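You operate a simulated robot arm through the tools that you are given. There is no shell and no other tool. Be economical: measure what you need, move in short steps, check, and stop when the job is done.

Carry out the task below with a simulated robot arm. There is one attempt and no reset: what you move stays moved.

TASK
Test the AC socket at 100 W: plug in, AC on, start, stop, AC off, unplug.
Fine: the power station on the grey mat at the load tester, which stays on; plug back on its seat; leave the flap open and the knobs as set.
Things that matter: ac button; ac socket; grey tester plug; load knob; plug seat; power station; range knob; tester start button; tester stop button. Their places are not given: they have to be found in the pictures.

It is judged by the outcome, as a careful person would: the job done as asked, and still so three seconds after it is handed in. It fails if anything else is knocked over, pushed out of place, dropped, spilled or broken.

THE ROBOT
A 7-joint arm with a two-finger parallel gripper, fixed in place. Base frame: the origin is at the foot of the arm, x ahead of it, y to its left, z up. Units: m, degrees, N and s.
With the tool pointing down near the work surface it reaches from about 0.34 to 0.78 m from the base axis. Its first joint turns from -166.0 to 166.0 degrees. Payload 3.91 kg.
The tool frame sits at the grasp point between the pads (the TCP): z along the fingers, y along the line on which they close. The tips reach 0.03 m beyond it. The gripper opens to 0.11 m. The fingers are 0.02 m wide and 0.01 m thick; the gripper's body (0.048 by 0.112 m) begins 0.055 m behind the TCP.
Orientation is told as [roll, pitch, yaw] about the base's x, y, z axes, in that order, counted from this pose: with the fingers straight down and closing along the base's y, the tool's x points along the base's -x, its y along +y and its z along -z.

THE INTERFACE
- The arm moves only by the tool play_rows. Its argument "plan" is a list of rows, each a list of 7 numbers: the gripper command, from -1 (shut) to 1 (fully open), values between in proportion, then the shift along the base's x, y, z in m, then the turn, a rotation vector about the base's x, y, z in degrees. In form: [[hand, tx, ty, tz, wx, wy, wz], ...]. A call has 1 to 8 rows; each row shifts and turns the commanded pose from where the row before left it. Rows are played at 5 a second. More than 0.05 m and 8.6 degrees between two rows, or a gripper value outside its range, and nothing of the call is played. Where a pose cannot be reached the arm comes as near as it can. A force on the tool above 40 N (or 10 N above the force at the start of the call, whichever is more), or a blocked arm, ends the call early, and 0.2 s more pass. Each finger travels about 0.153 m/s and halts on what it meets, pressing with about 42 N; the grip force reading is that of the motor and also rises with nothing between the fingers. The clock runs only during rows and for 0.2 s after the last one: add rows that do not move to give the fingers time. The reply holds the time, the measured pose of the TCP, the force on the tool along the base axes, the opening and the grip force, in the units named above and with some noise, with the torque about the TCP (base axes, N m) and any sound that the robot's microphone picked up.
- Cameras (640 x 400 px; columns grow to the right, rows downward): "scene" is fixed at [0.4009, -0.6496, 1.4975]; the picture's right is [1.00, -0.07, 0.00], its down [-0.03, -0.43, -0.90] and it looks along [0.06, 0.90, -0.43] (base axes); focal length 335 px, centre (320, 200). "wrist" rides on the gripper at [0.077, 0.007, -0.114] in the tool frame; the picture's right is [-0.09, 1.00, 0.00], its down [-0.80, -0.07, -0.59] and it looks along [-0.59, -0.05, 0.80] (tool axes); focal length 270 px, centre (320, 200).
- snapshot(camera): a new picture of that camera. The clock stands still meanwhile.
- slide_trunk(by): slides the trunk up (or, below 0, down) by that many m; the arm rides with it, the base frame stays. It gives what a move gives, with no picture.
- probe_pixels(camera, pixels): there is no depth. For up to 12 entries [column, row, z] of the newest picture of that camera ("zoom" is the newest enlarged one), the place [x, y] in the base frame at which the ray of that pixel passes the height z, good to about 0.003 m. The clock stands still meanwhile.
- inspect(camera, box): a new picture of the part [left, top, right, bottom] of that camera's present view, enlarged. The clock stands still meanwhile.
- hand_in(): hands the job in; it is judged then, once.

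Work in short steps. Measure before you move; look again where a grasp or a placing could have gone wrong, and mend it. You have 80 turns and 34 pictures in all, those below and enlarged ones among them. Open the gripper and draw the arm clear of the work before you hand the job in, unless the task says otherwise.

The tools are called after ">>>" as a command line: name --pt "numbers of a row" for each row, then --argument value for the rest, lists and objects as JSON in quotes. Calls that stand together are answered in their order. play_rows: Moves the arm, as the interface text tells. Its arguments: {"type":"object","properties":{"plan":{"type":"array"}},"required":["plan"]} The other tools are called the same way: slide_trunk (by) slides the trunk up or down; snapshot (camera) takes a picture; probe_pixels (camera, pixels) gives the place at which the rays of pixels pass given heights; inspect (camera, box) takes an enlarged picture of a part of a camera's view; hand_in () hands the job in.

At the start:

```text
t: 0.0
tool_pos: [0.1639, 0.4513, 1.3053]
tcp_rot: [0.0, 0.0, 0.1]
force: [-0.1, 0.4, 0.5]
wrist_torque: [0.02, 0.0, 0.01]
gripper_width: 0.1101
finger_force: 0.1
trunk travel left (down, up): [-0.5, 0.11]
```

scene: 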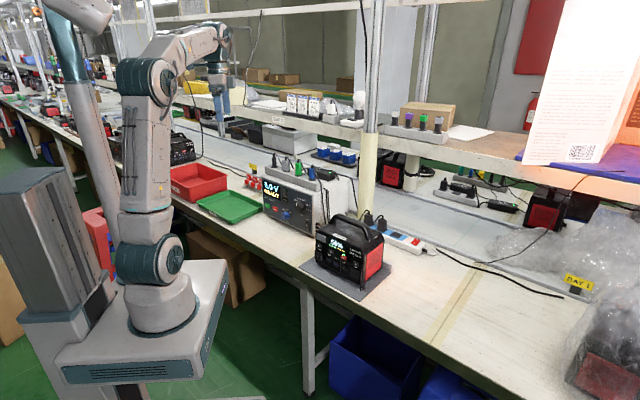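
wrist: 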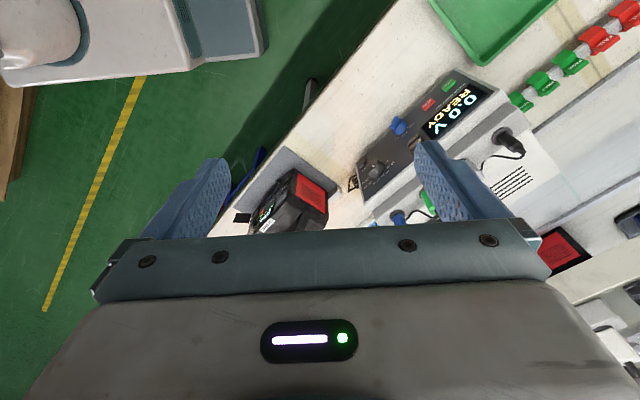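

I start by enlarging the tester and the power station in the scene picture (around columns 230-430, rows 150-300).

>>> inspect --camera "scene" --box '[240, 150, 340, 240]'

>>> inspect --camera "scene" --box '[300, 195, 420, 300]'

```text
4.44 times, centred on (290, 195) of scene
```

zoom: 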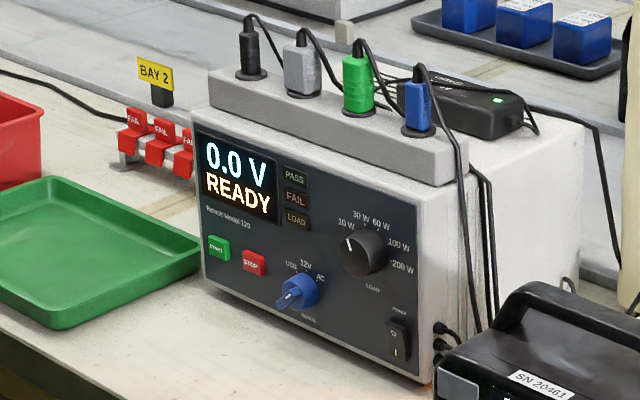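

```text
3.81 times, centred on (360, 248) of scene
```

zoom: 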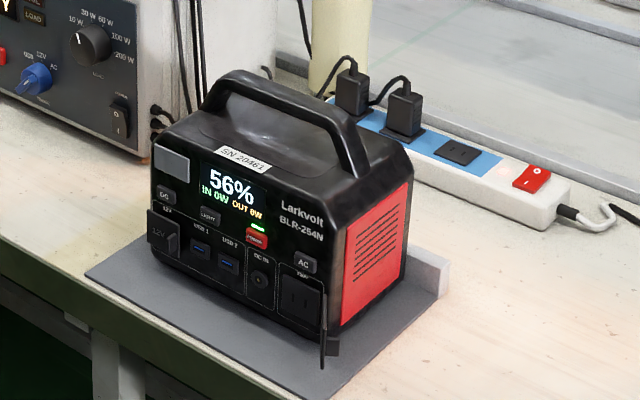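

The tester shows READY with the load knob's mark near 10 W and the range knob unclear. I probe the STOP and START buttons in both views (wrist (428,104),(449,86); scene (275,209),(267,206)) at several heights to triangulate.

>>> probe_pixels --camera "scene" --pixels '[[275.1, 209.2, 0.8], [275.1, 209.2, 0.9], [275.1, 209.2, 1.0], [275.1, 209.2, 1.1], [267.3, 205.5, 0.9], [267.3, 205.5, 1.0], [358, 287, 0.8], [358, 287, 0.9], [358, 287, 1.0]]'

>>> probe_pixels --camera "wrist" --pixels '[[428, 104, 0.8], [428, 104, 0.9], [428, 104, 1.0], [428, 104, 1.1], [449, 86, 0.9], [449, 86, 1.0]]'

```text
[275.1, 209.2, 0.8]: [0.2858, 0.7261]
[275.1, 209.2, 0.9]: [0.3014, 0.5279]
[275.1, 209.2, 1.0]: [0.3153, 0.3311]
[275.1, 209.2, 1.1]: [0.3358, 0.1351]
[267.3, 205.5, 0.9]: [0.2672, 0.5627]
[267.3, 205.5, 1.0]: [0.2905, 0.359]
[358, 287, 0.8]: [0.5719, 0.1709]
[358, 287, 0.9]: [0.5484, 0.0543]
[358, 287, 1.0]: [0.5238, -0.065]
```

```text
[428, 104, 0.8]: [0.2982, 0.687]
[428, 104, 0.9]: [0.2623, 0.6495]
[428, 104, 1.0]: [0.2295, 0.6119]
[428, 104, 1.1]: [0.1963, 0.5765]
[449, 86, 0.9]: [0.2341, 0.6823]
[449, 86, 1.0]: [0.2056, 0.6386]
```

Triangulation puts STOP near (0.29,0.68,0.82) and START near (0.25,0.72,0.82), so the panel faces the robot along about (-0.7,-0.7). I yaw the tool so that the camera will be on top when I tilt it horizontal.

>>> play_rows --pt "0 0 0 0 0 0 -8.5" --pt "0 0 0 0 0 0 -8.5" --pt "0 0 0 0 0 0 -8.5" --pt "0 0 0 0 0 0 -8.5" --pt "0 0 0 0 0 0 -8.5" --pt "0 0 0 0 0 0 -8.5" --pt "0 0 0 0 0 0 -8.5" --pt "0 0 0 0 0 0 -8.5"

>>> play_rows --pt "0 0 0 0 0 0 -8.5" --pt "0 0 0 0 0 0 -8.5" --pt "0 0 0 0 0 0 -8.5" --pt "0 0 0 0 0 0 -8.5" --pt "0 0 0 0 0 0 -8.5" --pt "0 0 0 0 0 0 -8.5" --pt "0 0 0 0 0 0 -8.5" --pt "0 0 0 0 0 0 -7.5"

```text
t: 1.8
tool_pos: [0.1653, 0.4507, 1.3035]
tcp_rot: [0.2, 0.0, -68.0]
force: [-0.1, -0.7, -0.6]
wrist_torque: [0.02, 0.01, 0.02]
gripper_width: 0.0553
finger_force: 0.1
trunk travel left (down, up): [-0.5, 0.11]
```

```text
t: 3.4
tool_pos: [0.1925, 0.4071, 1.3632]
tcp_rot: [-13.5, 3.7, -122.2]
force: [-0.3, 0.2, -0.9]
wrist_torque: [-0.07, -0.04, 0.0]
gripper_width: 0.0548
finger_force: 0.1
trunk travel left (down, up): [-0.5, 0.11]
stopped in row 7: the arm was blocked; the commanded pose is now the measured one
```

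Yaw stopped at -122° on a joint limit. I tilt the tool towards horizontal here, which may still give a good view with the camera on top.

>>> play_rows --pt "0 0 0 0 6 -6 0" --pt "0 0 0 0 6 -6 0" --pt "0 0 0 0 6 -6 0" --pt "0 0 0 0 6 -6 0" --pt "0 0 0 0 6 -6 0" --pt "0 0 0 0 6 -6 0"

>>> slide_trunk --by -0.2

>>> snapshot --camera "wrist"

```text
t: 4.3
tool_pos: [0.2488, 0.3775, 1.3715]
tcp_rot: [-19.9, 31.0, -126.8]
force: [1.0, -0.7, -0.6]
wrist_torque: [-0.01, 0.0, 0.0]
gripper_width: 0.055
finger_force: 0.0
trunk travel left (down, up): [-0.5, 0.11]
stopped in row 4: the arm was blocked; the commanded pose is now the measured one
```

```text
t: 6.5
tool_pos: [0.2494, 0.3774, 1.1728]
tcp_rot: [-19.9, 30.9, -126.8]
force: [0.5, -0.8, 0.1]
wrist_torque: [-0.01, -0.01, -0.01]
gripper_width: 0.0549
finger_force: 0.0
trunk travel left (down, up): [-0.3, 0.31]
```

```text
29 pictures are left
```

wrist: 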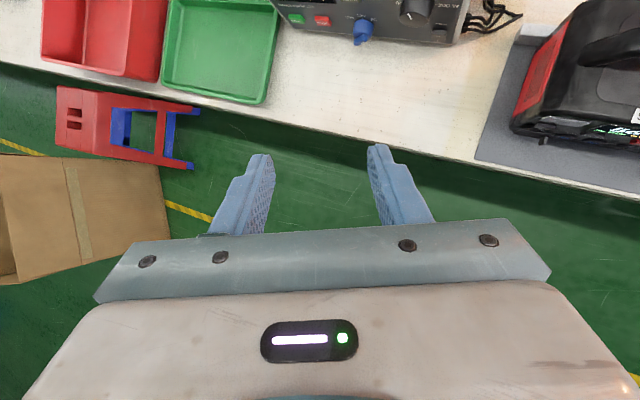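

The camera now sees the tester and station front from above. I turn to a mostly horizontal tool with the camera on top, aimed at the station (d ≈ 40° azimuth, 20° down), and move towards (0.30,0.25,1.08).

>>> play_rows --pt "0 0.0085 -0.021 -0.015 3.23 -6.04 -4.7" --pt "0 0.0085 -0.021 -0.015 3.23 -6.04 -4.7" --pt "0 0.0085 -0.021 -0.015 3.23 -6.04 -4.7" --pt "0 0.0085 -0.021 -0.015 3.23 -6.04 -4.7" --pt "0 0.0085 -0.021 -0.015 3.23 -6.04 -4.7" --pt "0 0.0085 -0.021 -0.015 3.23 -6.04 -4.7"

>>> snapshot --camera "wrist"

```text
t: 7.0
tool_pos: [0.2659, 0.3475, 1.151]
tcp_rot: [-30.9, 37.4, -131.8]
force: [-0.2, 0.3, 0.3]
wrist_torque: [-0.01, 0.01, -0.03]
gripper_width: 0.0552
finger_force: 0.1
trunk travel left (down, up): [-0.3, 0.31]
stopped in row 2: the arm was blocked; the commanded pose is now the measured one
```

```text
28 pictures are left
```

wrist: 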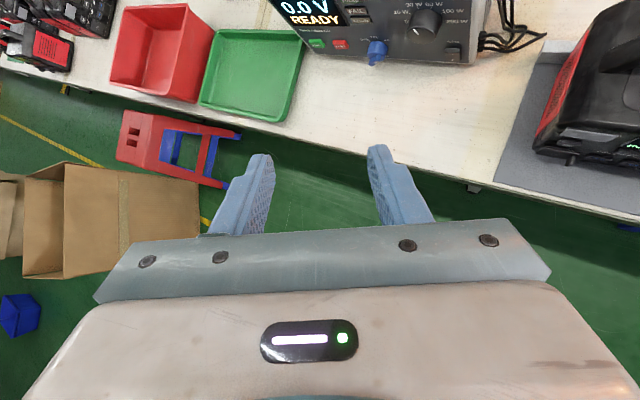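

Still stopped by the last joint. I first move to a smaller base angle, which frees that joint, then resume the turn.

>>> play_rows --pt "0 0.01 -0.035 0 0 0 0" --pt "0 0.01 -0.035 0 0 0 0" --pt "0 0.01 -0.035 0 0 0 0" --pt "0 0.01 -0.035 0 0 0 0" --pt "0 0.01 -0.035 0 0 0 0" --pt "0 0.01 -0.035 0 0 0 0"

>>> play_rows --pt "0 0 0 0 3.23 -6.04 -4.7" --pt "0 0 0 0 3.23 -6.04 -4.7" --pt "0 0 0 0 3.23 -6.04 -4.7" --pt "0 0 0 0 3.23 -6.04 -4.7"

>>> snapshot --camera "wrist"

```text
t: 7.5
tool_pos: [0.2226, 0.3351, 1.1526]
tcp_rot: [-38.4, 37.1, -121.6]
force: [0.6, 0.0, -0.4]
wrist_torque: [0.01, 0.04, 0.02]
gripper_width: 0.0553
finger_force: 0.0
trunk travel left (down, up): [-0.3, 0.31]
stopped in row 2: the arm was blocked; the commanded pose is now the measured one
```

```text
t: 8.0
tool_pos: [0.2132, 0.3334, 1.16]
tcp_rot: [-49.4, 44.8, -125.3]
force: [-0.2, 0.3, 1.0]
wrist_torque: [-0.02, -0.01, 0.02]
gripper_width: 0.055
finger_force: 0.1
trunk travel left (down, up): [-0.3, 0.31]
stopped in row 2: the arm was blocked; the commanded pose is now the measured one
```

```text
27 pictures are left
```

wrist: 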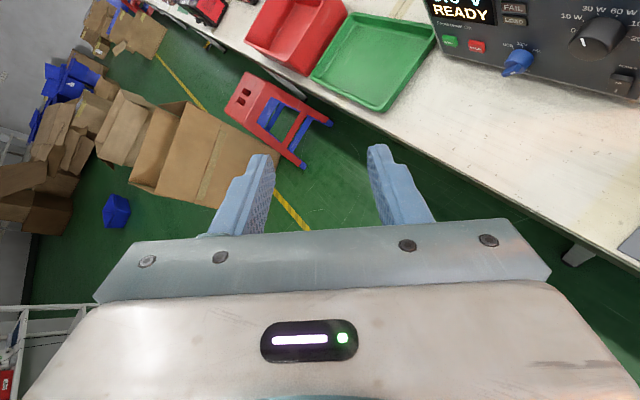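

The arm is fighting joint limits with the camera on top. I unwind about the tool axis so that the camera goes to the left side (q7 mid-range).

>>> play_rows --pt "0 0 0 0 2.9 -6.7 3.8" --pt "0 0 0 0 2.9 -6.7 3.8" --pt "0 0 0 0 2.9 -6.7 3.8" --pt "0 0 0 0 2.9 -6.7 3.8" --pt "0 0 0 0 2.9 -6.7 3.8" --pt "0 0 0 0 2.9 -6.7 3.8" --pt "0 0 0 0 2.9 -6.7 3.8" --pt "0 0 0 0 2.9 -6.7 3.8"

```text
t: 8.6
tool_pos: [0.172, 0.3422, 1.167]
tcp_rot: [-49.4, 54.6, -108.8]
force: [0.1, 0.4, -0.2]
wrist_torque: [-0.02, 0.02, -0.02]
gripper_width: 0.0549
finger_force: 0.0
trunk travel left (down, up): [-0.3, 0.31]
stopped in row 2: the arm was blocked; the commanded pose is now the measured one
```

Still blocked, so another joint may be at its end. I try moving outwards and up with no turn.

>>> play_rows --pt "0 0.02 0.02 0.02 0 0 0" --pt "0 0.02 0.02 0.02 0 0 0" --pt "0 0.02 0.02 0.02 0 0 0" --pt "0 0.02 0.02 0.02 0 0 0"

>>> snapshot --camera "scene"

```text
t: 9.6
tool_pos: [0.2518, 0.4246, 1.2461]
tcp_rot: [-49.1, 54.5, -108.9]
force: [-0.1, 1.0, 0.0]
wrist_torque: [0.01, -0.03, 0.03]
gripper_width: 0.0553
finger_force: 0.0
trunk travel left (down, up): [-0.3, 0.31]
```

```text
26 pictures are left
```

scene: 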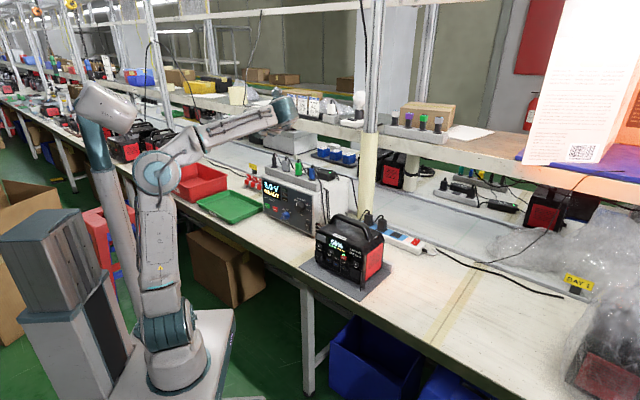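

Free again. From this pose I compute a turn of 101° about (-0.12,-0.99,-0.06) to bring the tool to azimuth 45°, 30° down, camera on its left side.

>>> play_rows --pt "0 0 0 0 -1.03 -8.32 -0.47" --pt "0 0 0 0 -1.03 -8.32 -0.47" --pt "0 0 0 0 -1.03 -8.32 -0.47" --pt "0 0 0 0 -1.03 -8.32 -0.47" --pt "0 0 0 0 -1.03 -8.32 -0.47" --pt "0 0 0 0 -1.03 -8.32 -0.47" --pt "0 0 0 0 -1.03 -8.32 -0.47" --pt "0 0 0 0 -1.03 -8.32 -0.47"

>>> play_rows --pt "0 0 0 0 -1.03 -8.32 -0.47" --pt "0 0 0 0 -1.03 -8.32 -0.47" --pt "0 0 0 0 -1.03 -8.32 -0.47" --pt "0 0 0 0 -1.03 -8.32 -0.47"

>>> snapshot --camera "wrist"

```text
t: 11.4
tool_pos: [0.2545, 0.4228, 1.2479]
tcp_rot: [38.0, 26.5, -48.1]
force: [0.7, 0.2, 0.4]
wrist_torque: [0.04, 0.03, 0.02]
gripper_width: 0.0553
finger_force: 0.1
trunk travel left (down, up): [-0.3, 0.31]
```

```text
t: 12.4
tool_pos: [0.2586, 0.4221, 1.2451]
tcp_rot: [59.5, 0.4, -45.3]
force: [-0.1, -0.4, -0.2]
wrist_torque: [-0.01, -0.04, 0.0]
gripper_width: 0.0549
finger_force: 0.0
trunk travel left (down, up): [-0.3, 0.31]
```

```text
25 pictures are left
```

wrist: 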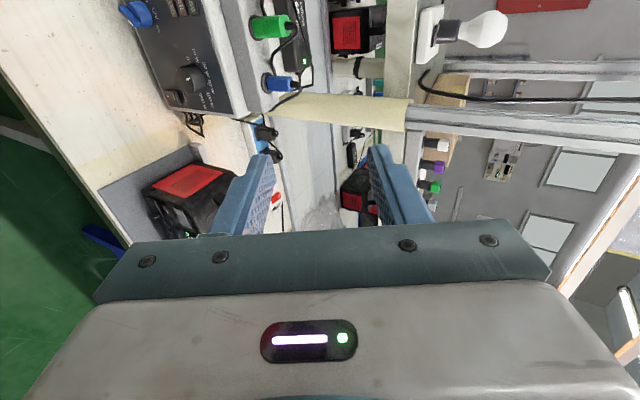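

The pose (60°,0,-45°) works well. I lower the trunk 0.2 m and yaw left about 34° so that the camera looks along azimuth ~45° at the tester and station.

>>> slide_trunk --by -0.2

>>> play_rows --pt "0 -0.01 -0.01 0 0 0 8.5" --pt "0 -0.01 -0.01 0 0 0 8.5" --pt "0 -0.01 -0.01 0 0 0 8.5" --pt "0 -0.01 -0.01 0 0 0 8.5"

>>> snapshot --camera "wrist"

```text
t: 14.6
tool_pos: [0.2573, 0.4204, 1.0461]
tcp_rot: [59.6, 0.4, -45.2]
force: [0.2, 0.3, -0.3]
wrist_torque: [-0.01, 0.03, 0.0]
gripper_width: 0.0548
finger_force: 0.0
trunk travel left (down, up): [-0.1, 0.51]
```

```text
t: 15.6
tool_pos: [0.2149, 0.382, 1.0469]
tcp_rot: [59.9, 0.4, -10.7]
force: [0.5, -0.9, -0.2]
wrist_torque: [0.02, -0.02, -0.06]
gripper_width: 0.055
finger_force: 0.0
trunk travel left (down, up): [-0.1, 0.51]
```

```text
24 pictures are left
```

wrist: 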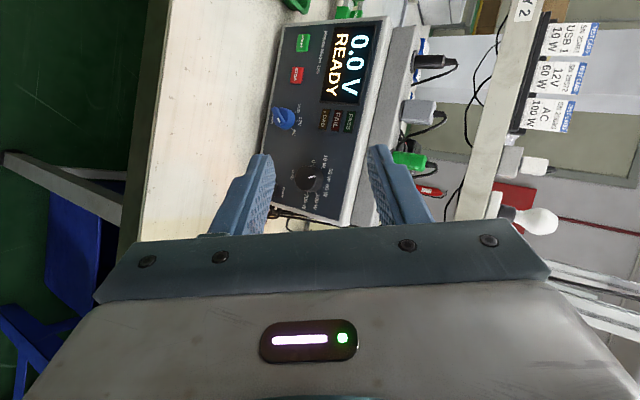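

Clear view of the tester; cards confirm "AC 100W". I enlarge it to read the knobs and the plug, then triangulate.

>>> inspect --camera "wrist" --box '[250, 10, 450, 235]'

>>> probe_pixels --camera "scene" --pixels '[[267.3, 206, 0.8], [267.3, 206, 0.85], [275.1, 209.2, 0.8], [275.1, 209.2, 0.85], [284.8, 215.3, 0.8], [284.8, 215.3, 0.85], [299.5, 206.9, 0.8], [299.5, 206.9, 0.9], [285.9, 169.8, 0.9], [285.9, 169.8, 1.0], [285.5, 159, 0.9], [285.5, 159, 1.0]]'

```text
1.78 times, centred on (350, 122) of wrist
```

zoom: 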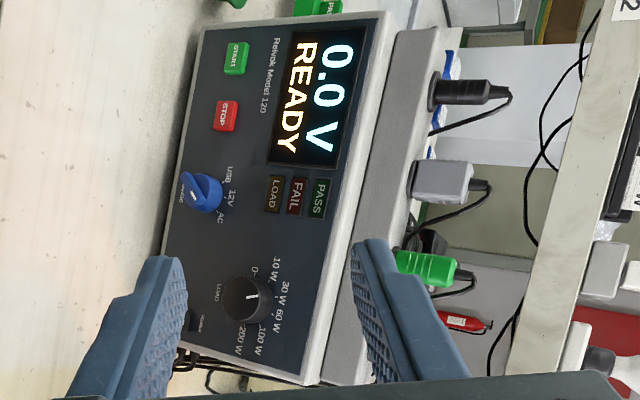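

```text
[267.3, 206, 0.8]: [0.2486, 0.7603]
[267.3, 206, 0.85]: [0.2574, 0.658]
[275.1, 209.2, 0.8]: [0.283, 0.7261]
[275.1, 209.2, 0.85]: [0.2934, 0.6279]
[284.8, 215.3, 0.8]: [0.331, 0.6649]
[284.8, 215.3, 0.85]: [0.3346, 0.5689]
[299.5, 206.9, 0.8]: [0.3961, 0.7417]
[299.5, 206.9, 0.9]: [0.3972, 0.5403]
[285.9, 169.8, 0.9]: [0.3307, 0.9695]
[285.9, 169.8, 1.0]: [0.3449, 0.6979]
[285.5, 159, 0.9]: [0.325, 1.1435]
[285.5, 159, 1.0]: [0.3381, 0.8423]
```

Now the matching rays from this enlarged wrist view: START (236,58), STOP (226,116), range knob (205,193), load knob (247,300), grey plug base (415,180) and top (470,183).

>>> probe_pixels --camera "zoom" --pixels '[[236, 58, 0.8], [236, 58, 0.85], [226, 116, 0.8], [226, 116, 0.85], [205, 193, 0.8], [205, 193, 0.85], [247, 300, 0.8], [247, 300, 0.85], [415, 180, 0.9], [415, 180, 0.95], [470, 183, 0.95], [470, 183, 1.0]]'

```text
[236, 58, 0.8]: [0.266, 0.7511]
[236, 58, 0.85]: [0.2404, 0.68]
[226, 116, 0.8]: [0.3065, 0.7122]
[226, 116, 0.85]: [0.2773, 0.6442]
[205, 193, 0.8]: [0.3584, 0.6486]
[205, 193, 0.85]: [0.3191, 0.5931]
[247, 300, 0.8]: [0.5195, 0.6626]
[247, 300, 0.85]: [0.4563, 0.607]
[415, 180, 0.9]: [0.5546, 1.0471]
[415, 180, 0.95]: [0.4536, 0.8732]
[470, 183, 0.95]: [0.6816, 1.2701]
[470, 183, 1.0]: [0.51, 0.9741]
```

Triangulated: START ≈(0.254,0.724,0.82), STOP ≈(0.290,0.678,0.825), load knob ≈(0.40,0.56,0.89), grey plug ≈(0.345,0.69,1.0–1.05). Next I move right to look at the station's front.

>>> play_rows --pt "0 0.0275 -0.03 -0.008 0 0 -3.3" --pt "0 0.0275 -0.03 -0.008 0 0 -3.3" --pt "0 0.0275 -0.03 -0.008 0 0 -3.3" --pt "0 0.0275 -0.03 -0.008 0 0 -3.3" --pt "0 0.0275 -0.03 -0.008 0 0 -3.3" --pt "0 0.0275 -0.03 -0.008 0 0 -3.3"

>>> snapshot --camera "wrist"

```text
t: 16.9
tool_pos: [0.3842, 0.1973, 0.9992]
tcp_rot: [59.6, 0.6, -31.1]
force: [-0.7, -0.2, 0.4]
wrist_torque: [0.0, -0.02, 0.0]
gripper_width: 0.0549
finger_force: 0.0
trunk travel left (down, up): [-0.1, 0.51]
```

```text
22 pictures are left
```

wrist: 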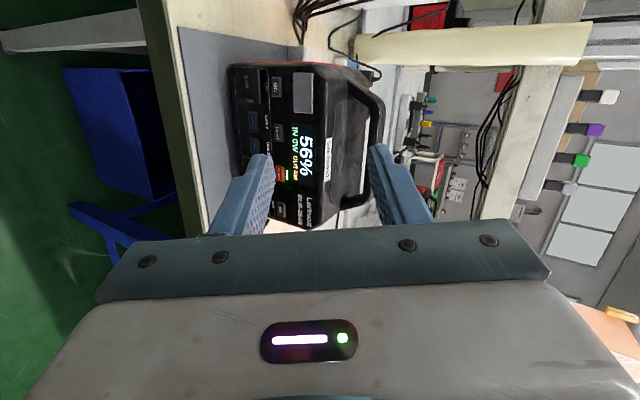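

The AC socket hides behind the left finger; I yaw right 17° so that the station's right end shows, and enlarge.

>>> play_rows --pt "1 0 -0.01 -0.02 0 0 -8.5" --pt "1 0 -0.01 -0.02 0 0 -8.5" --pt "1 0 0 0 0 0 0"

>>> inspect --camera "wrist" --box '[180, 0, 400, 220]'

```text
t: 17.9
tool_pos: [0.413, 0.1927, 0.9125]
tcp_rot: [53.1, 3.8, -47.6]
force: [0.2, 0.1, -0.1]
wrist_torque: [0.03, 0.0, -0.03]
gripper_width: 0.11
finger_force: 0.0
trunk travel left (down, up): [-0.1, 0.51]
stopped in row 3: the arm was blocked; the commanded pose is now the measured one
```

```text
1.82 times, centred on (290, 110) of wrist
```

zoom: 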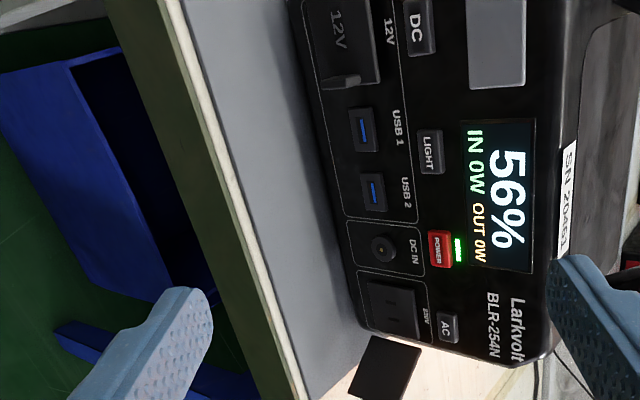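

The arm went a bit lower than asked but is free. I enlarge the AC socket, button and flap area for detail.

>>> inspect --camera "wrist" --box '[290, 130, 375, 220]'

>>> probe_pixels --camera "scene" --pixels '[[355.5, 264.5, 0.8], [355.5, 264.5, 0.9], [354.8, 273.5, 0.8], [354.8, 273.5, 0.9], [343.5, 258, 0.8], [343.5, 258, 0.9]]'

```text
4.44 times, centred on (332, 175) of wrist
```

zoom: 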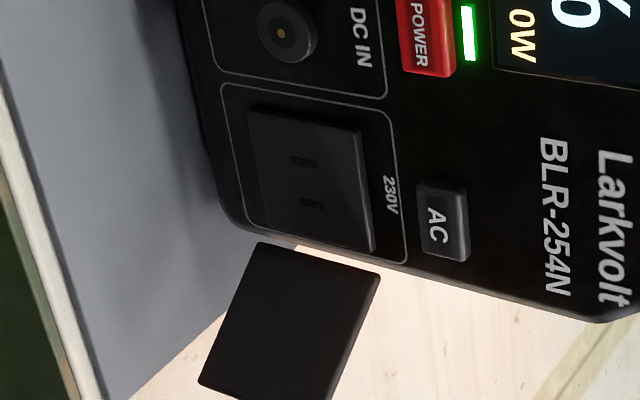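

```text
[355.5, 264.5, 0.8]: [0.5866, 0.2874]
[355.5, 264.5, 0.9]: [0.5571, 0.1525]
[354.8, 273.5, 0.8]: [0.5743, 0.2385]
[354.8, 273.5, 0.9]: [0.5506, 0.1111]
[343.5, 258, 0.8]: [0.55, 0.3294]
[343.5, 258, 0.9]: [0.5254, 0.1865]
```

Two vertical slots centred at zoom (308,182); AC button at (441,220); flap swung out at right. I probe those and the POWER button in this view.

>>> probe_pixels --camera "zoom" --pixels '[[308, 182, 0.8], [308, 182, 0.85], [441, 220, 0.8], [441, 220, 0.85], [425, 38, 0.8], [425, 38, 0.85], [305, 160, 0.8], [312, 203, 0.8], [230, 395, 0.75], [370, 280, 0.8], [215, 200, 0.75]]'

```text
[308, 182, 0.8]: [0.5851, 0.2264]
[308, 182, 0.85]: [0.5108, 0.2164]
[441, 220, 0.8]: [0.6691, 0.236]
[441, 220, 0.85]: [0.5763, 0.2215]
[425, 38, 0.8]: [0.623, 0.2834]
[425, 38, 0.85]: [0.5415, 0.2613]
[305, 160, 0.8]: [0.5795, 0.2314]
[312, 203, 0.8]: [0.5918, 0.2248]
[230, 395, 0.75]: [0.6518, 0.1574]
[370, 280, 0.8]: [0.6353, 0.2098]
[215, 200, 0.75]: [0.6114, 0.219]
```

Socket ≈(0.572,0.226,0.81), AC button ≈(0.573,0.221,0.85), station normal azimuth ≈41°. Now I go to a horizontal pre-grasp pose in front of the load knob to look at it closely.

>>> play_rows --pt "1 -0.02 0.03 0.02 0 0 0" --pt "1 -0.02 0.04 0.02 5.2 -5.2 0" --pt "1 -0.01 0.04 0 5.2 -5.2 0" --pt "1 -0.01 0.04 0 5.2 -5.2 0" --pt "1 -0.01 0.04 0 5.2 -5.2 0" --pt "1 -0.01 0.03 0 5.2 -5.2 0"

>>> snapshot --camera "wrist"

```text
t: 19.4
tool_pos: [0.3301, 0.4128, 0.9551]
tcp_rot: [90.3, 4.4, -44.7]
force: [-0.5, -0.2, 0.9]
wrist_torque: [-0.02, 0.02, -0.01]
gripper_width: 0.1098
finger_force: 0.0
trunk travel left (down, up): [-0.1, 0.51]
```

```text
19 pictures are left
```

wrist: 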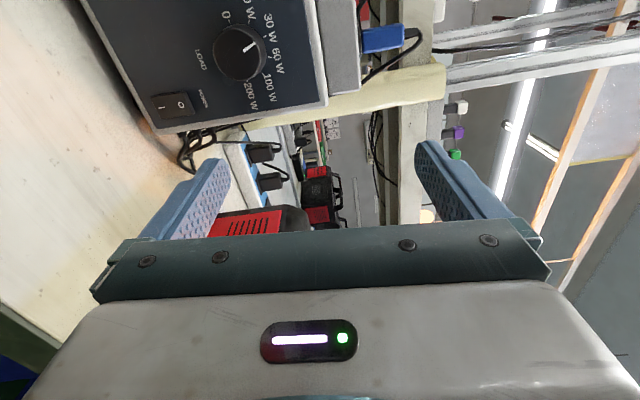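

Horizontal pose reached freely. I enlarge the load knob and probe its centre.

>>> inspect --camera "wrist" --box '[170, 0, 330, 100]'

>>> probe_pixels --camera "wrist" --pixels '[[241, 53, 0.85], [241, 53, 0.88], [241, 53, 0.9], [160, 130, 0.8], [326, 100, 0.97]]'

```text
4.00 times, centred on (250, 50) of wrist
```

zoom: 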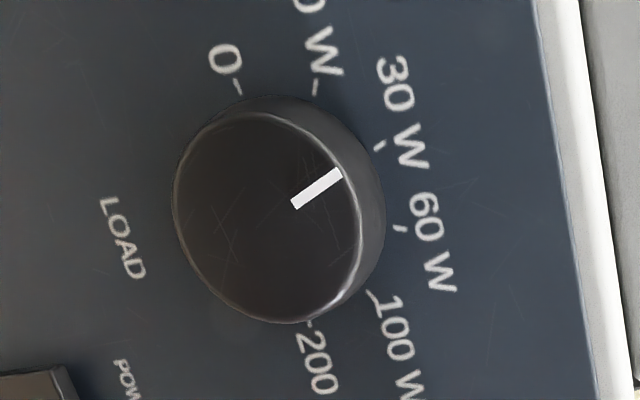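

```text
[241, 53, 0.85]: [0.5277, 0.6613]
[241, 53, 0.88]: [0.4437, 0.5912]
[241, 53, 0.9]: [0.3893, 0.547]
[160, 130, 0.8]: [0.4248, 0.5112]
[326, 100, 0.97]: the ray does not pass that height
```

The mark points at the 30 W tick (ticks ~40° apart), so 100 W is about 80° clockwise. Load knob cap ≈(0.396,0.549,0.897). I pre-turn the tool -49° about its axis and go to 7 cm before the knob.

>>> play_rows --pt "1 0 0.01 0 -5.8 -5.8 0" --pt "1 0 0.01 -0.01 -5.8 -5.8 0" --pt "1 0.005 0.02 -0.012 -5.8 -5.8 0" --pt "1 0.006 0.02 -0.012 -5.8 -5.8 0" --pt "1 0.006 0.02 -0.012 -5.8 -5.8 0" --pt "1 0 0.007 -0.012 -5.8 -5.8 0"

>>> snapshot --camera "wrist"

```text
t: 20.8
tool_pos: [0.3484, 0.4988, 0.8945]
tcp_rot: [89.9, -45.0, -44.6]
force: [0.2, 0.2, -0.3]
wrist_torque: [-0.01, 0.02, -0.04]
gripper_width: 0.1101
finger_force: 0.0
trunk travel left (down, up): [-0.1, 0.51]
```

```text
17 pictures are left
```

wrist: 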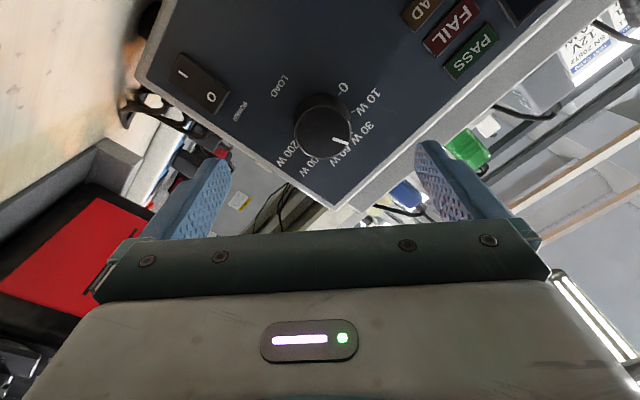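

The knob cap sits at (322,133), just where the tool axis at 7 cm ahead projects. I advance 56 mm and close on it.

>>> play_rows --pt "1 0.014 0.014 0 0 0 0" --pt "1 0.013 0.013 0 0 0 0" --pt "1 0.013 0.013 0 0 0 0" --pt "-1 0 0 0 0 0 0" --pt "-1 0 0 0 0 0 0" --pt "-1 0 0 0 0 0 0"

```text
t: 21.9
tool_pos: [0.3877, 0.5389, 0.898]
tcp_rot: [90.0, -44.9, -44.9]
force: [-16.3, -24.7, -1.7]
wrist_torque: [-0.13, -0.02, -0.7]
gripper_width: 0.0413
finger_force: 44.9
trunk travel left (down, up): [-0.1, 0.51]
stopped in row 5: the force on the tool passed its limit at 41 N (the readings are from after the stop); the commanded pose is now the measured one
```

Gripped at 41 mm, with 30 N pushing back along the axis. I ease back 4 mm, then check before turning.

>>> play_rows --pt "-1 -0.0028 -0.0028 0 0 0 0" --pt "-1 0 0 0 0 0 0"

```text
t: 22.5
tool_pos: [0.3882, 0.5385, 0.8966]
tcp_rot: [90.1, -44.8, -45.1]
force: [16.5, 17.9, 15.0]
wrist_torque: [-0.01, 0.11, 0.69]
gripper_width: 0.0413
finger_force: 45.1
trunk travel left (down, up): [-0.1, 0.51]
```

Now it pulls about 24 N, so neutral is roughly 2 mm forward. I correct and turn +10° as a first trial.

>>> play_rows --pt "-1 0.0013 0.0013 0.001 0 0 0" --pt "-1 0 0 0 5 5 0" --pt "-1 0 0 0 5 5 0"

```text
t: 23.3
tool_pos: [0.3884, 0.5375, 0.8971]
tcp_rot: [89.9, -30.6, -44.9]
force: [1.2, -10.6, 3.2]
wrist_torque: [0.43, -0.45, -0.91]
gripper_width: 0.0411
finger_force: 45.2
trunk travel left (down, up): [-0.1, 0.51]
```

Turning smoothly. I continue another 66° to reach about +80°.

>>> play_rows --pt "-1 0 0 0 5.83 5.83 0" --pt "-1 0 0 0 5.83 5.83 0" --pt "-1 0 0 0 5.83 5.83 0" --pt "-1 0 0 0 5.83 5.83 0" --pt "-1 0 0 0 5.83 5.83 0" --pt "-1 0 0 0 5.83 5.83 0" --pt "-1 0 0 0 5.83 5.83 0" --pt "-1 0 0 0 5.83 5.83 0"

>>> snapshot --camera "wrist"

```text
t: 25.2
tool_pos: [0.3857, 0.5386, 0.8922]
tcp_rot: [89.7, 34.8, -44.7]
force: [-9.8, -3.2, -4.8]
wrist_torque: [0.33, -0.32, 0.13]
gripper_width: 0.0409
finger_force: 45.5
trunk travel left (down, up): [-0.1, 0.51]
stopped in row 8: the force on the tool passed its limit at 41 N (the readings are from after the stop); the commanded pose is now the measured one
```

```text
16 pictures are left
```

wrist: 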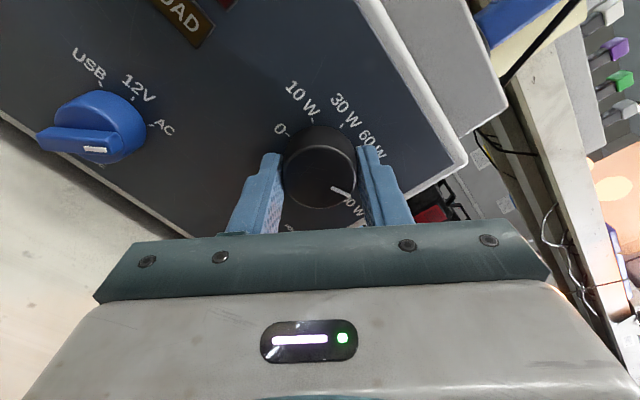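

The mark now appears at the "100 W" label. I open, back off 7 cm, and enlarge both knobs.

>>> play_rows --pt "0.3 0 0 0 0 0 0" --pt "0.3 0 0 0 0 0 0" --pt "0.3 -0.017 -0.017 0 0 0 0" --pt "0.3 -0.017 -0.017 0 0 0 0" --pt "0.3 -0.017 -0.017 0 0 0 0"

>>> inspect --camera "wrist" --box '[60, 0, 400, 215]'

```text
t: 26.4
tool_pos: [0.3383, 0.4857, 0.8916]
tcp_rot: [89.8, 34.9, -44.9]
force: [-0.5, 0.1, -0.6]
wrist_torque: [0.0, 0.01, 0.04]
gripper_width: 0.0717
finger_force: 0.1
trunk travel left (down, up): [-0.1, 0.51]
```

```text
1.86 times, centred on (230, 108) of wrist
```

zoom: 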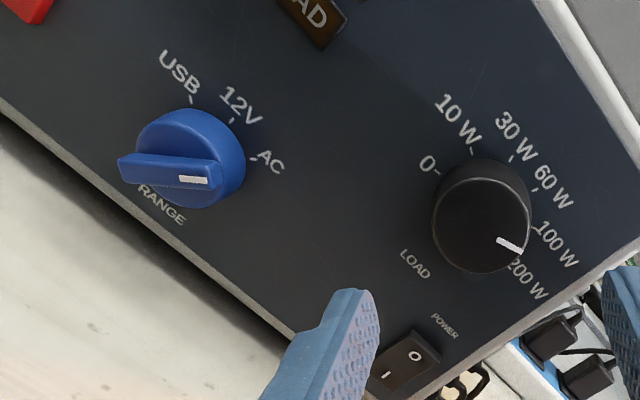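

Load mark now lies on the 100 W tick. The range knob's bar lies along the AC direction; I enlarge it to be sure of its white mark's end.

>>> inspect --camera "wrist" --box '[110, 15, 215, 125]'

```text
3.64 times, centred on (162, 70) of wrist
```

zoom: 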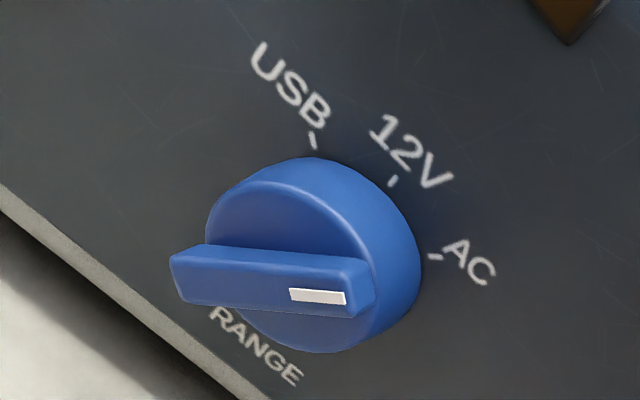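

Range is already on AC and load is on 100 W. Next the plug: I raise the trunk 0.4 m, then turn the tool to point down with the fingers closing across the seat strip.

>>> slide_trunk --by 0.4

>>> play_rows --pt "0.3 0 0 0 -5.8 -5.8 0" --pt "0.3 0 0 0 -5.8 -5.8 0" --pt "0.3 0 0 0 -6 -6 0" --pt "0.3 0 0 0 -7 -7 0" --pt "0.3 0 0 0 -5.8 5.8 0" --pt "0.3 0 0 0 -5.8 5.8 0" --pt "0.3 0 0 0 -5.8 5.8 0"

>>> play_rows --pt "0.3 0 0 0 -5.8 5.8 0" --pt "0.3 0 0 0 -5.8 5.8 0" --pt "0.3 0 0 0 -5.8 5.8 0" --pt "0.3 0 0 0 -5.8 5.8 0" --pt "0.3 0 0 0 -5.8 5.8 0" --pt "0.3 0 0 0 -5.8 5.8 0" --pt "0.3 0 0 0 -5.8 5.8 0" --pt "0.3 0 0 0 -5.7 5.7 0"

```text
t: 30.2
tool_pos: [0.3374, 0.4858, 1.2914]
tcp_rot: [89.7, 34.9, -44.9]
force: [-0.9, -0.4, 0.2]
wrist_torque: [-0.02, -0.03, 0.0]
gripper_width: 0.0714
finger_force: 0.1
trunk travel left (down, up): [-0.5, 0.11]
```

```text
refused: row 4 steps farther than a row can; nothing moved
```

```text
t: 32.0
tool_pos: [0.3379, 0.4858, 1.2928]
tcp_rot: [20.1, 13.7, -77.2]
force: [-0.3, -0.2, -0.1]
wrist_torque: [0.0, -0.04, 0.04]
gripper_width: 0.0717
finger_force: 0.1
trunk travel left (down, up): [-0.5, 0.11]
```

The first part was refused for one over-long row, the second ran; I compute the remaining turn: -24° about (0.7,-0.7,0), then +35° about z, while moving over the plug to (0.345,0.695,1.13).

>>> play_rows --pt "0.3 0.001 0.026 -0.02 -5.7 5.7 0" --pt "0.3 0.001 0.026 -0.02 -5.7 5.7 0" --pt "0.3 0.001 0.026 -0.02 -5.7 5.7 0" --pt "0.3 0.001 0.026 -0.02 0 0 7" --pt "0.3 0.001 0.026 -0.02 0 0 7" --pt "0.3 0.001 0.026 -0.02 0 0 7" --pt "0.3 0.001 0.026 -0.02 0 0 7" --pt "0.3 0 0.026 -0.02 0 0 7"

>>> snapshot --camera "wrist"

```text
t: 33.8
tool_pos: [0.2541, 0.6363, 1.1533]
tcp_rot: [0.0, 0.4, -47.1]
force: [-0.1, -0.9, 1.5]
wrist_torque: [0.06, -0.01, -0.02]
gripper_width: 0.0712
finger_force: 0.0
out of reach, approached as far as the arm can: row 3, 4, 6, 7, 8
trunk travel left (down, up): [-0.5, 0.11]
```

```text
13 pictures are left
```

wrist: 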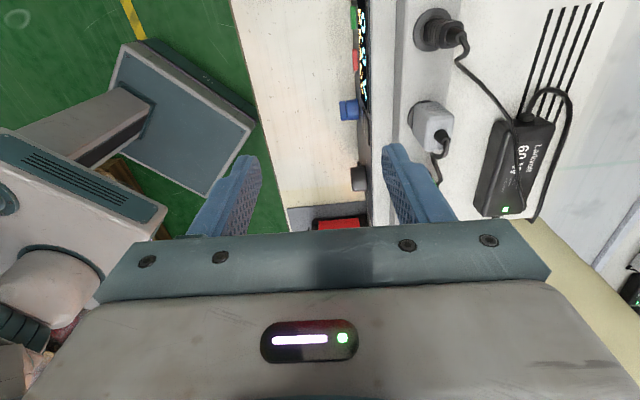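

Reach ended at r≈0.685 because of the height. I probe the plug (432,125 and cord exit 440,143) here to refine its place before choosing how to reach it.

>>> inspect --camera "wrist" --box '[380, 60, 480, 200]'

>>> probe_pixels --camera "wrist" --pixels '[[440, 135, 1.04], [440, 135, 1.02], [418, 112, 0.99], [410, 125, 0.99], [410, 100, 0.99], [435, 30, 1.0], [384, 60, 0.98]]'

```text
2.86 times, centred on (430, 130) of wrist
```

zoom: 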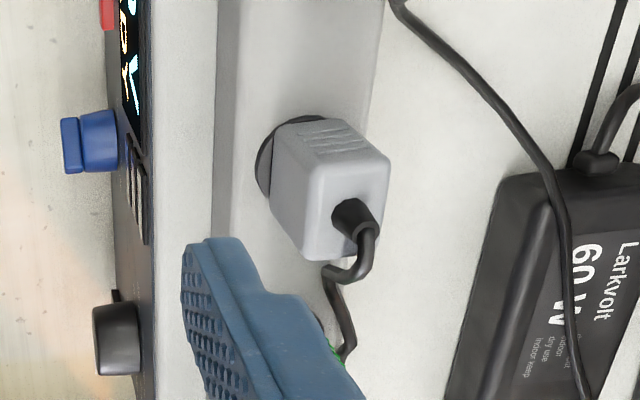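

```text
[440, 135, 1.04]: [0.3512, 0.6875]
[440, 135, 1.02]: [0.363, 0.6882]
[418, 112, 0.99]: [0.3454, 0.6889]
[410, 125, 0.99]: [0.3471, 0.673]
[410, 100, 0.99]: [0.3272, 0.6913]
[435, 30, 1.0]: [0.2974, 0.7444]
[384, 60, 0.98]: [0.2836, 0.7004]
```

The plug is a ~28 mm square block, axis ≈(0.347,0.690). Before picking, I check clearance before the station: mat front corners at scene (299,267),(354.8,300), and table height nearby.

>>> probe_pixels --camera "scene" --pixels '[[299, 267, 0.77], [354.8, 300, 0.77], [299, 267, 0.75], [354.8, 300, 0.75], [316.5, 265, 0.77], [361, 287, 0.77], [392, 273, 0.77]]'

>>> inspect --camera "scene" --box '[290, 225, 400, 310]'

```text
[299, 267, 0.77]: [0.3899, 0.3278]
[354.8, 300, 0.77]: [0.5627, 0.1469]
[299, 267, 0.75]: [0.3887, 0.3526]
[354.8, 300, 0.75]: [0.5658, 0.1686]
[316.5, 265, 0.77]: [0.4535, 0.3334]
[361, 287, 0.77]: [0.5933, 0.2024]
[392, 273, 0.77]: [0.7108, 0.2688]
```

```text
4.71 times, centred on (345, 268) of scene
```

zoom: 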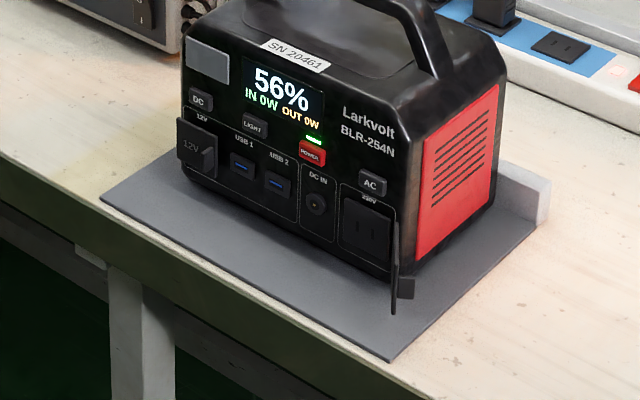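

The mat ends only ~6 cm before the panel, so the gripper body will hang clear of it. I raise the trunk 0.11 m for reach and read the pose.

>>> slide_trunk --by 0.11

>>> play_rows --pt "0.3 0 0 -0.03 0 0 0" --pt "0.3 0 0 -0.03 0 0 2"

```text
t: 35.2
tool_pos: [0.2522, 0.6371, 1.2612]
tcp_rot: [0.0, 0.2, -47.2]
force: [-0.7, -0.3, -0.1]
wrist_torque: [-0.01, 0.02, -0.02]
gripper_width: 0.0716
finger_force: 0.0
trunk travel left (down, up): [-0.61, 0.0]
```

```text
t: 35.8
tool_pos: [0.2536, 0.6367, 1.2017]
tcp_rot: [-0.1, 0.3, -45.2]
force: [-0.5, -0.2, 0.2]
wrist_torque: [0.01, 0.03, -0.02]
gripper_width: 0.0716
finger_force: 0.0
trunk travel left (down, up): [-0.61, 0.0]
```

Commanded equals measured now. I go down to 1.12 and then out over the plug.

>>> play_rows --pt "0.3 0.01 0.005 -0.04 0 0 0" --pt "0.3 0.01 0.005 -0.04 0 0 0" --pt "0.3 0.02 0.012 0 0 0 0" --pt "0.3 0.02 0.012 0 0 0 0" --pt "0.3 0.02 0.011 0 0 0 0" --pt "0.3 0.0134 0.008 0 0 0 0"

>>> snapshot --camera "wrist"

```text
t: 37.2
tool_pos: [0.3297, 0.6627, 1.1204]
tcp_rot: [-0.1, 0.2, -45.1]
force: [-0.8, 0.7, 0.6]
wrist_torque: [0.0, -0.07, -0.01]
gripper_width: 0.0716
finger_force: 0.1
out of reach, approached as far as the arm can: row 5, 6
trunk travel left (down, up): [-0.61, 0.0]
```

```text
10 pictures are left
```

wrist: 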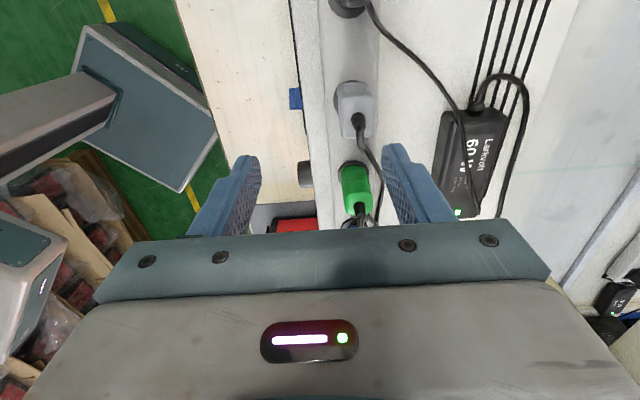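

Tool-straight-down reach ends ~3 cm short: the plug is at ≈(0.343,0.690). Leaning the tool 24° about the closing direction (wrist towards the right) keeps the pads flat on the plug and gains reach, so I do that.

>>> play_rows --pt "0.4 0 0 0 5.66 5.66 0" --pt "0.4 0 0 0 5.66 5.66 0" --pt "0.4 0 0 0 5.66 5.66 0" --pt "0.4 0.004 0.01 -0.01 0 0 0" --pt "0.4 0.004 0.009 -0.01 0 0 0" --pt "0.4 0.005 0.008 0 0 0 0"

```text
t: 38.6
tool_pos: [0.3443, 0.694, 1.1055]
tcp_rot: [-0.3, 24.4, -45.2]
force: [-0.3, -0.5, 0.5]
wrist_torque: [-0.04, 0.0, 0.01]
gripper_width: 0.0769
finger_force: 0.0
out of reach, approached as far as the arm can: row 1, 2, 3, 4, 5, 6
trunk travel left (down, up): [-0.61, 0.0]
```

Reached (0.344,0.694,1.105). I look before descending.

>>> snapshot --camera "wrist"

```text
9 pictures are left
```

wrist: 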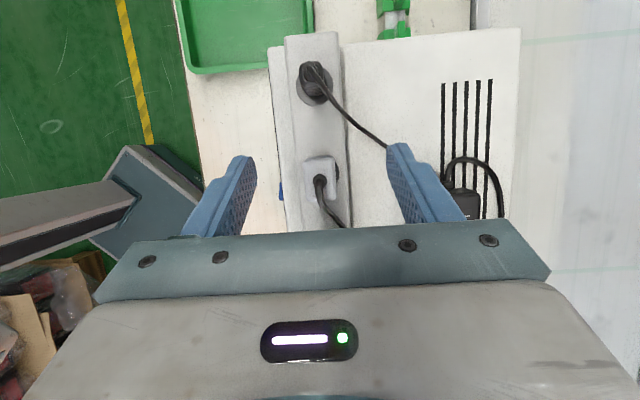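

Plug top (320,172) lies right under the TCP. The strip looks ~4° rotated relative to the tool, so I yaw -4° and descend 75 mm.

>>> play_rows --pt "0.2 0 -0.002 -0.015 0 0 -4" --pt "0.2 0 0 -0.02 0 0 0" --pt "0.2 0 0 -0.02 0 0 0" --pt "0.2 0 0 -0.02 0 0 0" --pt "0.2 0 0 0 0 0 0"

>>> snapshot --camera "wrist"

```text
t: 39.8
tool_pos: [0.3447, 0.6905, 1.0293]
tcp_rot: [-0.2, 24.3, -49.1]
force: [-0.1, 0.3, 0.2]
wrist_torque: [-0.01, 0.02, 0.03]
gripper_width: 0.0661
finger_force: 0.1
trunk travel left (down, up): [-0.61, 0.0]
```

```text
8 pictures are left
```

wrist: 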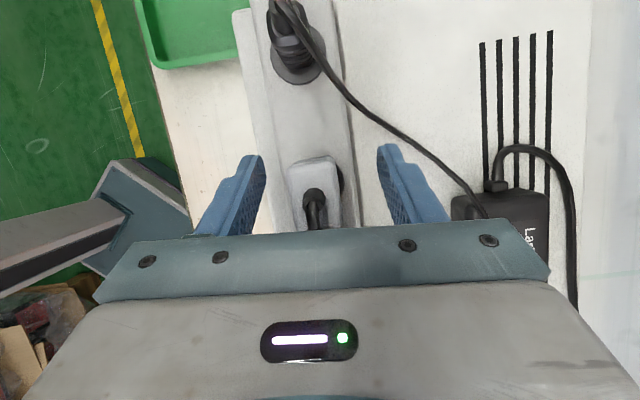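

Plug is centred between the fingers and the strip lines now match. I close on it.

>>> play_rows --pt "-1 0 0 0 0 0 0" --pt "-1 0 0 0 0 0 0" --pt "-1 0 0 0 0 0 0"

```text
t: 40.6
tool_pos: [0.3435, 0.6882, 1.029]
tcp_rot: [-0.3, 24.2, -49.1]
force: [-9.5, -15.9, -8.3]
wrist_torque: [-0.84, 0.51, 0.52]
gripper_width: 0.0457
finger_force: 45.3
trunk travel left (down, up): [-0.61, 0.0]
```

Width 46 mm is too wide for the plug: the tips are catching the round seat rim at z≈1.0. I open, rise 15 mm, and close again.

>>> play_rows --pt "0.2 0 0 0 0 0 0" --pt "0.2 0 0 0 0 0 0" --pt "0.2 0.0005 0.001 0.015 0 0 0" --pt "0.2 0 0 0 0 0 0"

>>> play_rows --pt "-1 0 0 0 0 0 0" --pt "-1 0 0 0 0 0 0" --pt "-1 0 0 0 0 0 0"

```text
t: 41.6
tool_pos: [0.3461, 0.6896, 1.0465]
tcp_rot: [-0.3, 24.3, -49.3]
force: [0.4, 0.0, -0.4]
wrist_torque: [-0.03, 0.01, 0.02]
gripper_width: 0.066
finger_force: 0.1
trunk travel left (down, up): [-0.61, 0.0]
```

```text
t: 42.4
tool_pos: [0.3458, 0.6905, 1.0466]
tcp_rot: [-0.1, 24.3, -49.2]
force: [-0.5, 0.0, 1.6]
wrist_torque: [-0.01, 0.01, -0.02]
gripper_width: 0.0233
finger_force: 42.1
trunk travel left (down, up): [-0.61, 0.0]
```

Now gripped at 23 mm with almost no side force. Grip pose: (0.3458,0.6905,1.0466). I pull straight up 5 cm.

>>> play_rows --pt "-1 0 0 0.012 0 0 0" --pt "-1 0 0 0.013 0 0 0" --pt "-1 0 0 0.015 0 0 0" --pt "-1 0 0 0.01 0 0 0"

```text
t: 43.4
tool_pos: [0.3437, 0.6901, 1.0962]
tcp_rot: [-0.2, 24.2, -49.4]
force: [0.2, 0.6, -0.5]
wrist_torque: [-0.01, 0.04, -0.02]
gripper_width: 0.023
finger_force: 42.1
trunk travel left (down, up): [-0.61, 0.0]
```

Freed. I retract towards the robot and begin tipping the plug to horizontal.

>>> play_rows --pt "-1 -0.025 -0.03 0.01 0 0 0" --pt "-1 -0.025 -0.03 0.01 0 0 0" --pt "-1 -0.02 -0.03 0 5.35 -6.2 0" --pt "-1 -0.02 -0.03 0 5.35 -6.2 0" --pt "-1 0 0 0 5.35 -6.2 0" --pt "-1 0 0 0 5.35 -6.2 0" --pt "-1 0 0 0 5.35 -6.2 0" --pt "-1 0 0 0 5.35 -6.2 0"

>>> play_rows --pt "-1 0 0 0 5.35 -6.2 0" --pt "-1 0 0 0 5.35 -6.2 0" --pt "-1 0 0 0 5.35 -6.2 0" --pt "-1 0 0 0 5.35 -6.2 0" --pt "-1 0 0 0 5.2 -6.0 0"

>>> slide_trunk --by -0.2

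```text
t: 45.2
tool_pos: [0.2551, 0.5692, 1.1173]
tcp_rot: [51.6, 15.8, -30.4]
force: [0.8, 0.3, -1.1]
wrist_torque: [-0.01, 0.0, -0.03]
gripper_width: 0.0232
finger_force: 41.9
trunk travel left (down, up): [-0.61, 0.0]
```

```text
t: 46.4
tool_pos: [0.254, 0.5726, 1.1154]
tcp_rot: [89.9, 0.1, -24.8]
force: [-0.2, 1.1, -0.4]
wrist_torque: [-0.01, 0.03, 0.0]
gripper_width: 0.023
finger_force: 41.8
trunk travel left (down, up): [-0.61, 0.0]
```

```text
t: 48.6
tool_pos: [0.2549, 0.5722, 0.9161]
tcp_rot: [89.7, 0.1, -24.9]
force: [0.2, 0.1, -0.9]
wrist_torque: [-0.05, 0.01, -0.01]
gripper_width: 0.0232
finger_force: 42.0
trunk travel left (down, up): [-0.41, 0.2]
```

Plug is horizontal. I travel along the table's front, keeping off the station, to a point before the AC socket.

>>> play_rows --pt "-1 0.006 -0.04 0 0 0 0" --pt "-1 0.006 -0.04 0 0 0 0" --pt "-1 0.006 -0.04 0 0 0 0" --pt "-1 0.006 -0.04 0 0 0 0" --pt "-1 0.006 -0.04 0 0 0 0" --pt "-1 0.006 -0.04 0 0 0 0"

>>> slide_trunk --by -0.1

>>> play_rows --pt "-1 0.0283 -0.03 0 0 0 1" --pt "-1 0.0283 -0.03 0 0 0 1" --pt "-1 0.0283 -0.03 0 0 0 1" --pt "-1 0.0283 -0.03 0 0 0 0" --pt "-1 0.0283 -0.03 0 0 0 0" --pt "-1 0.0283 -0.03 0 0 0 0"

```text
t: 50.0
tool_pos: [0.3373, 0.3841, 0.9028]
tcp_rot: [89.7, 0.1, -25.0]
force: [-0.5, -0.8, -0.2]
wrist_torque: [0.01, 0.02, -0.03]
gripper_width: 0.0231
finger_force: 41.8
out of reach, approached as far as the arm can: row 4, 5, 6
trunk travel left (down, up): [-0.41, 0.2]
```

```text
t: 51.3
tool_pos: [0.3384, 0.3847, 0.8028]
tcp_rot: [89.7, 0.1, -24.9]
force: [0.0, 0.0, -0.3]
wrist_torque: [-0.01, 0.05, 0.02]
gripper_width: 0.023
finger_force: 41.8
trunk travel left (down, up): [-0.31, 0.3]
```

```text
t: 52.3
tool_pos: [0.4273, 0.2789, 0.8022]
tcp_rot: [89.8, 0.2, -20.3]
force: [-16.5, 7.1, 1.4]
wrist_torque: [0.01, -0.12, 0.59]
gripper_width: 0.0229
finger_force: 41.7
trunk travel left (down, up): [-0.31, 0.3]
stopped in row 4: the force on the tool passed its limit at 45 N (the readings are from after the stop); the commanded pose is now the measured one
```

The plug touched the station's left front (the arm couldn't come close enough earlier). I back away and look.

>>> play_rows --pt "-1 -0.02 0.005 0 0 0 0" --pt "-1 -0.015 -0.01 0.0 0 0 0"

>>> inspect --camera "scene" --box '[270, 200, 410, 310]'

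```text
t: 52.9
tool_pos: [0.3987, 0.2701, 0.7984]
tcp_rot: [89.7, 0.2, -20.8]
force: [0.3, -0.4, -0.5]
wrist_torque: [-0.03, 0.0, 0.01]
gripper_width: 0.0234
finger_force: 42.1
trunk travel left (down, up): [-0.31, 0.3]
```

```text
3.64 times, centred on (340, 255) of scene
```

zoom: 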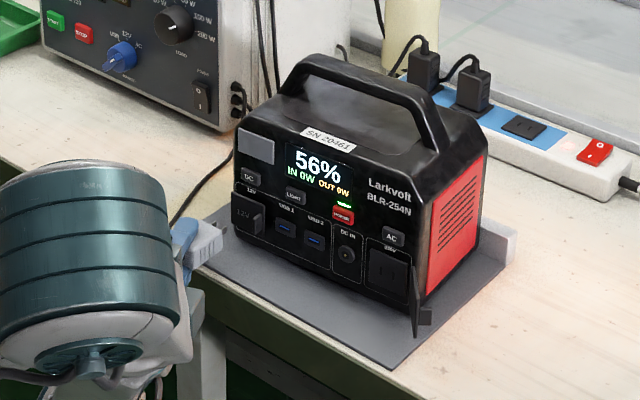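

The station seems to have shifted about 1 cm / a few degrees but stands well on the mat. I move along its front, slightly retreating and rising to 0.86, to view the socket again.

>>> play_rows --pt "-1 0.012 -0.035 0.018 0 0 0" --pt "-1 0.015 -0.035 0.018 0 0 0" --pt "-1 0.03 -0.03 0.014 0 0 0" --pt "-1 0.03 -0.03 0.014 0 0 0" --pt "-1 0.01 -0.01 0 0 0 0"

```text
t: 54.1
tool_pos: [0.4969, 0.1326, 0.864]
tcp_rot: [89.7, 0.3, -20.8]
force: [1.1, 0.0, -0.5]
wrist_torque: [0.0, -0.02, 0.0]
gripper_width: 0.0234
finger_force: 42.1
trunk travel left (down, up): [-0.31, 0.3]
```

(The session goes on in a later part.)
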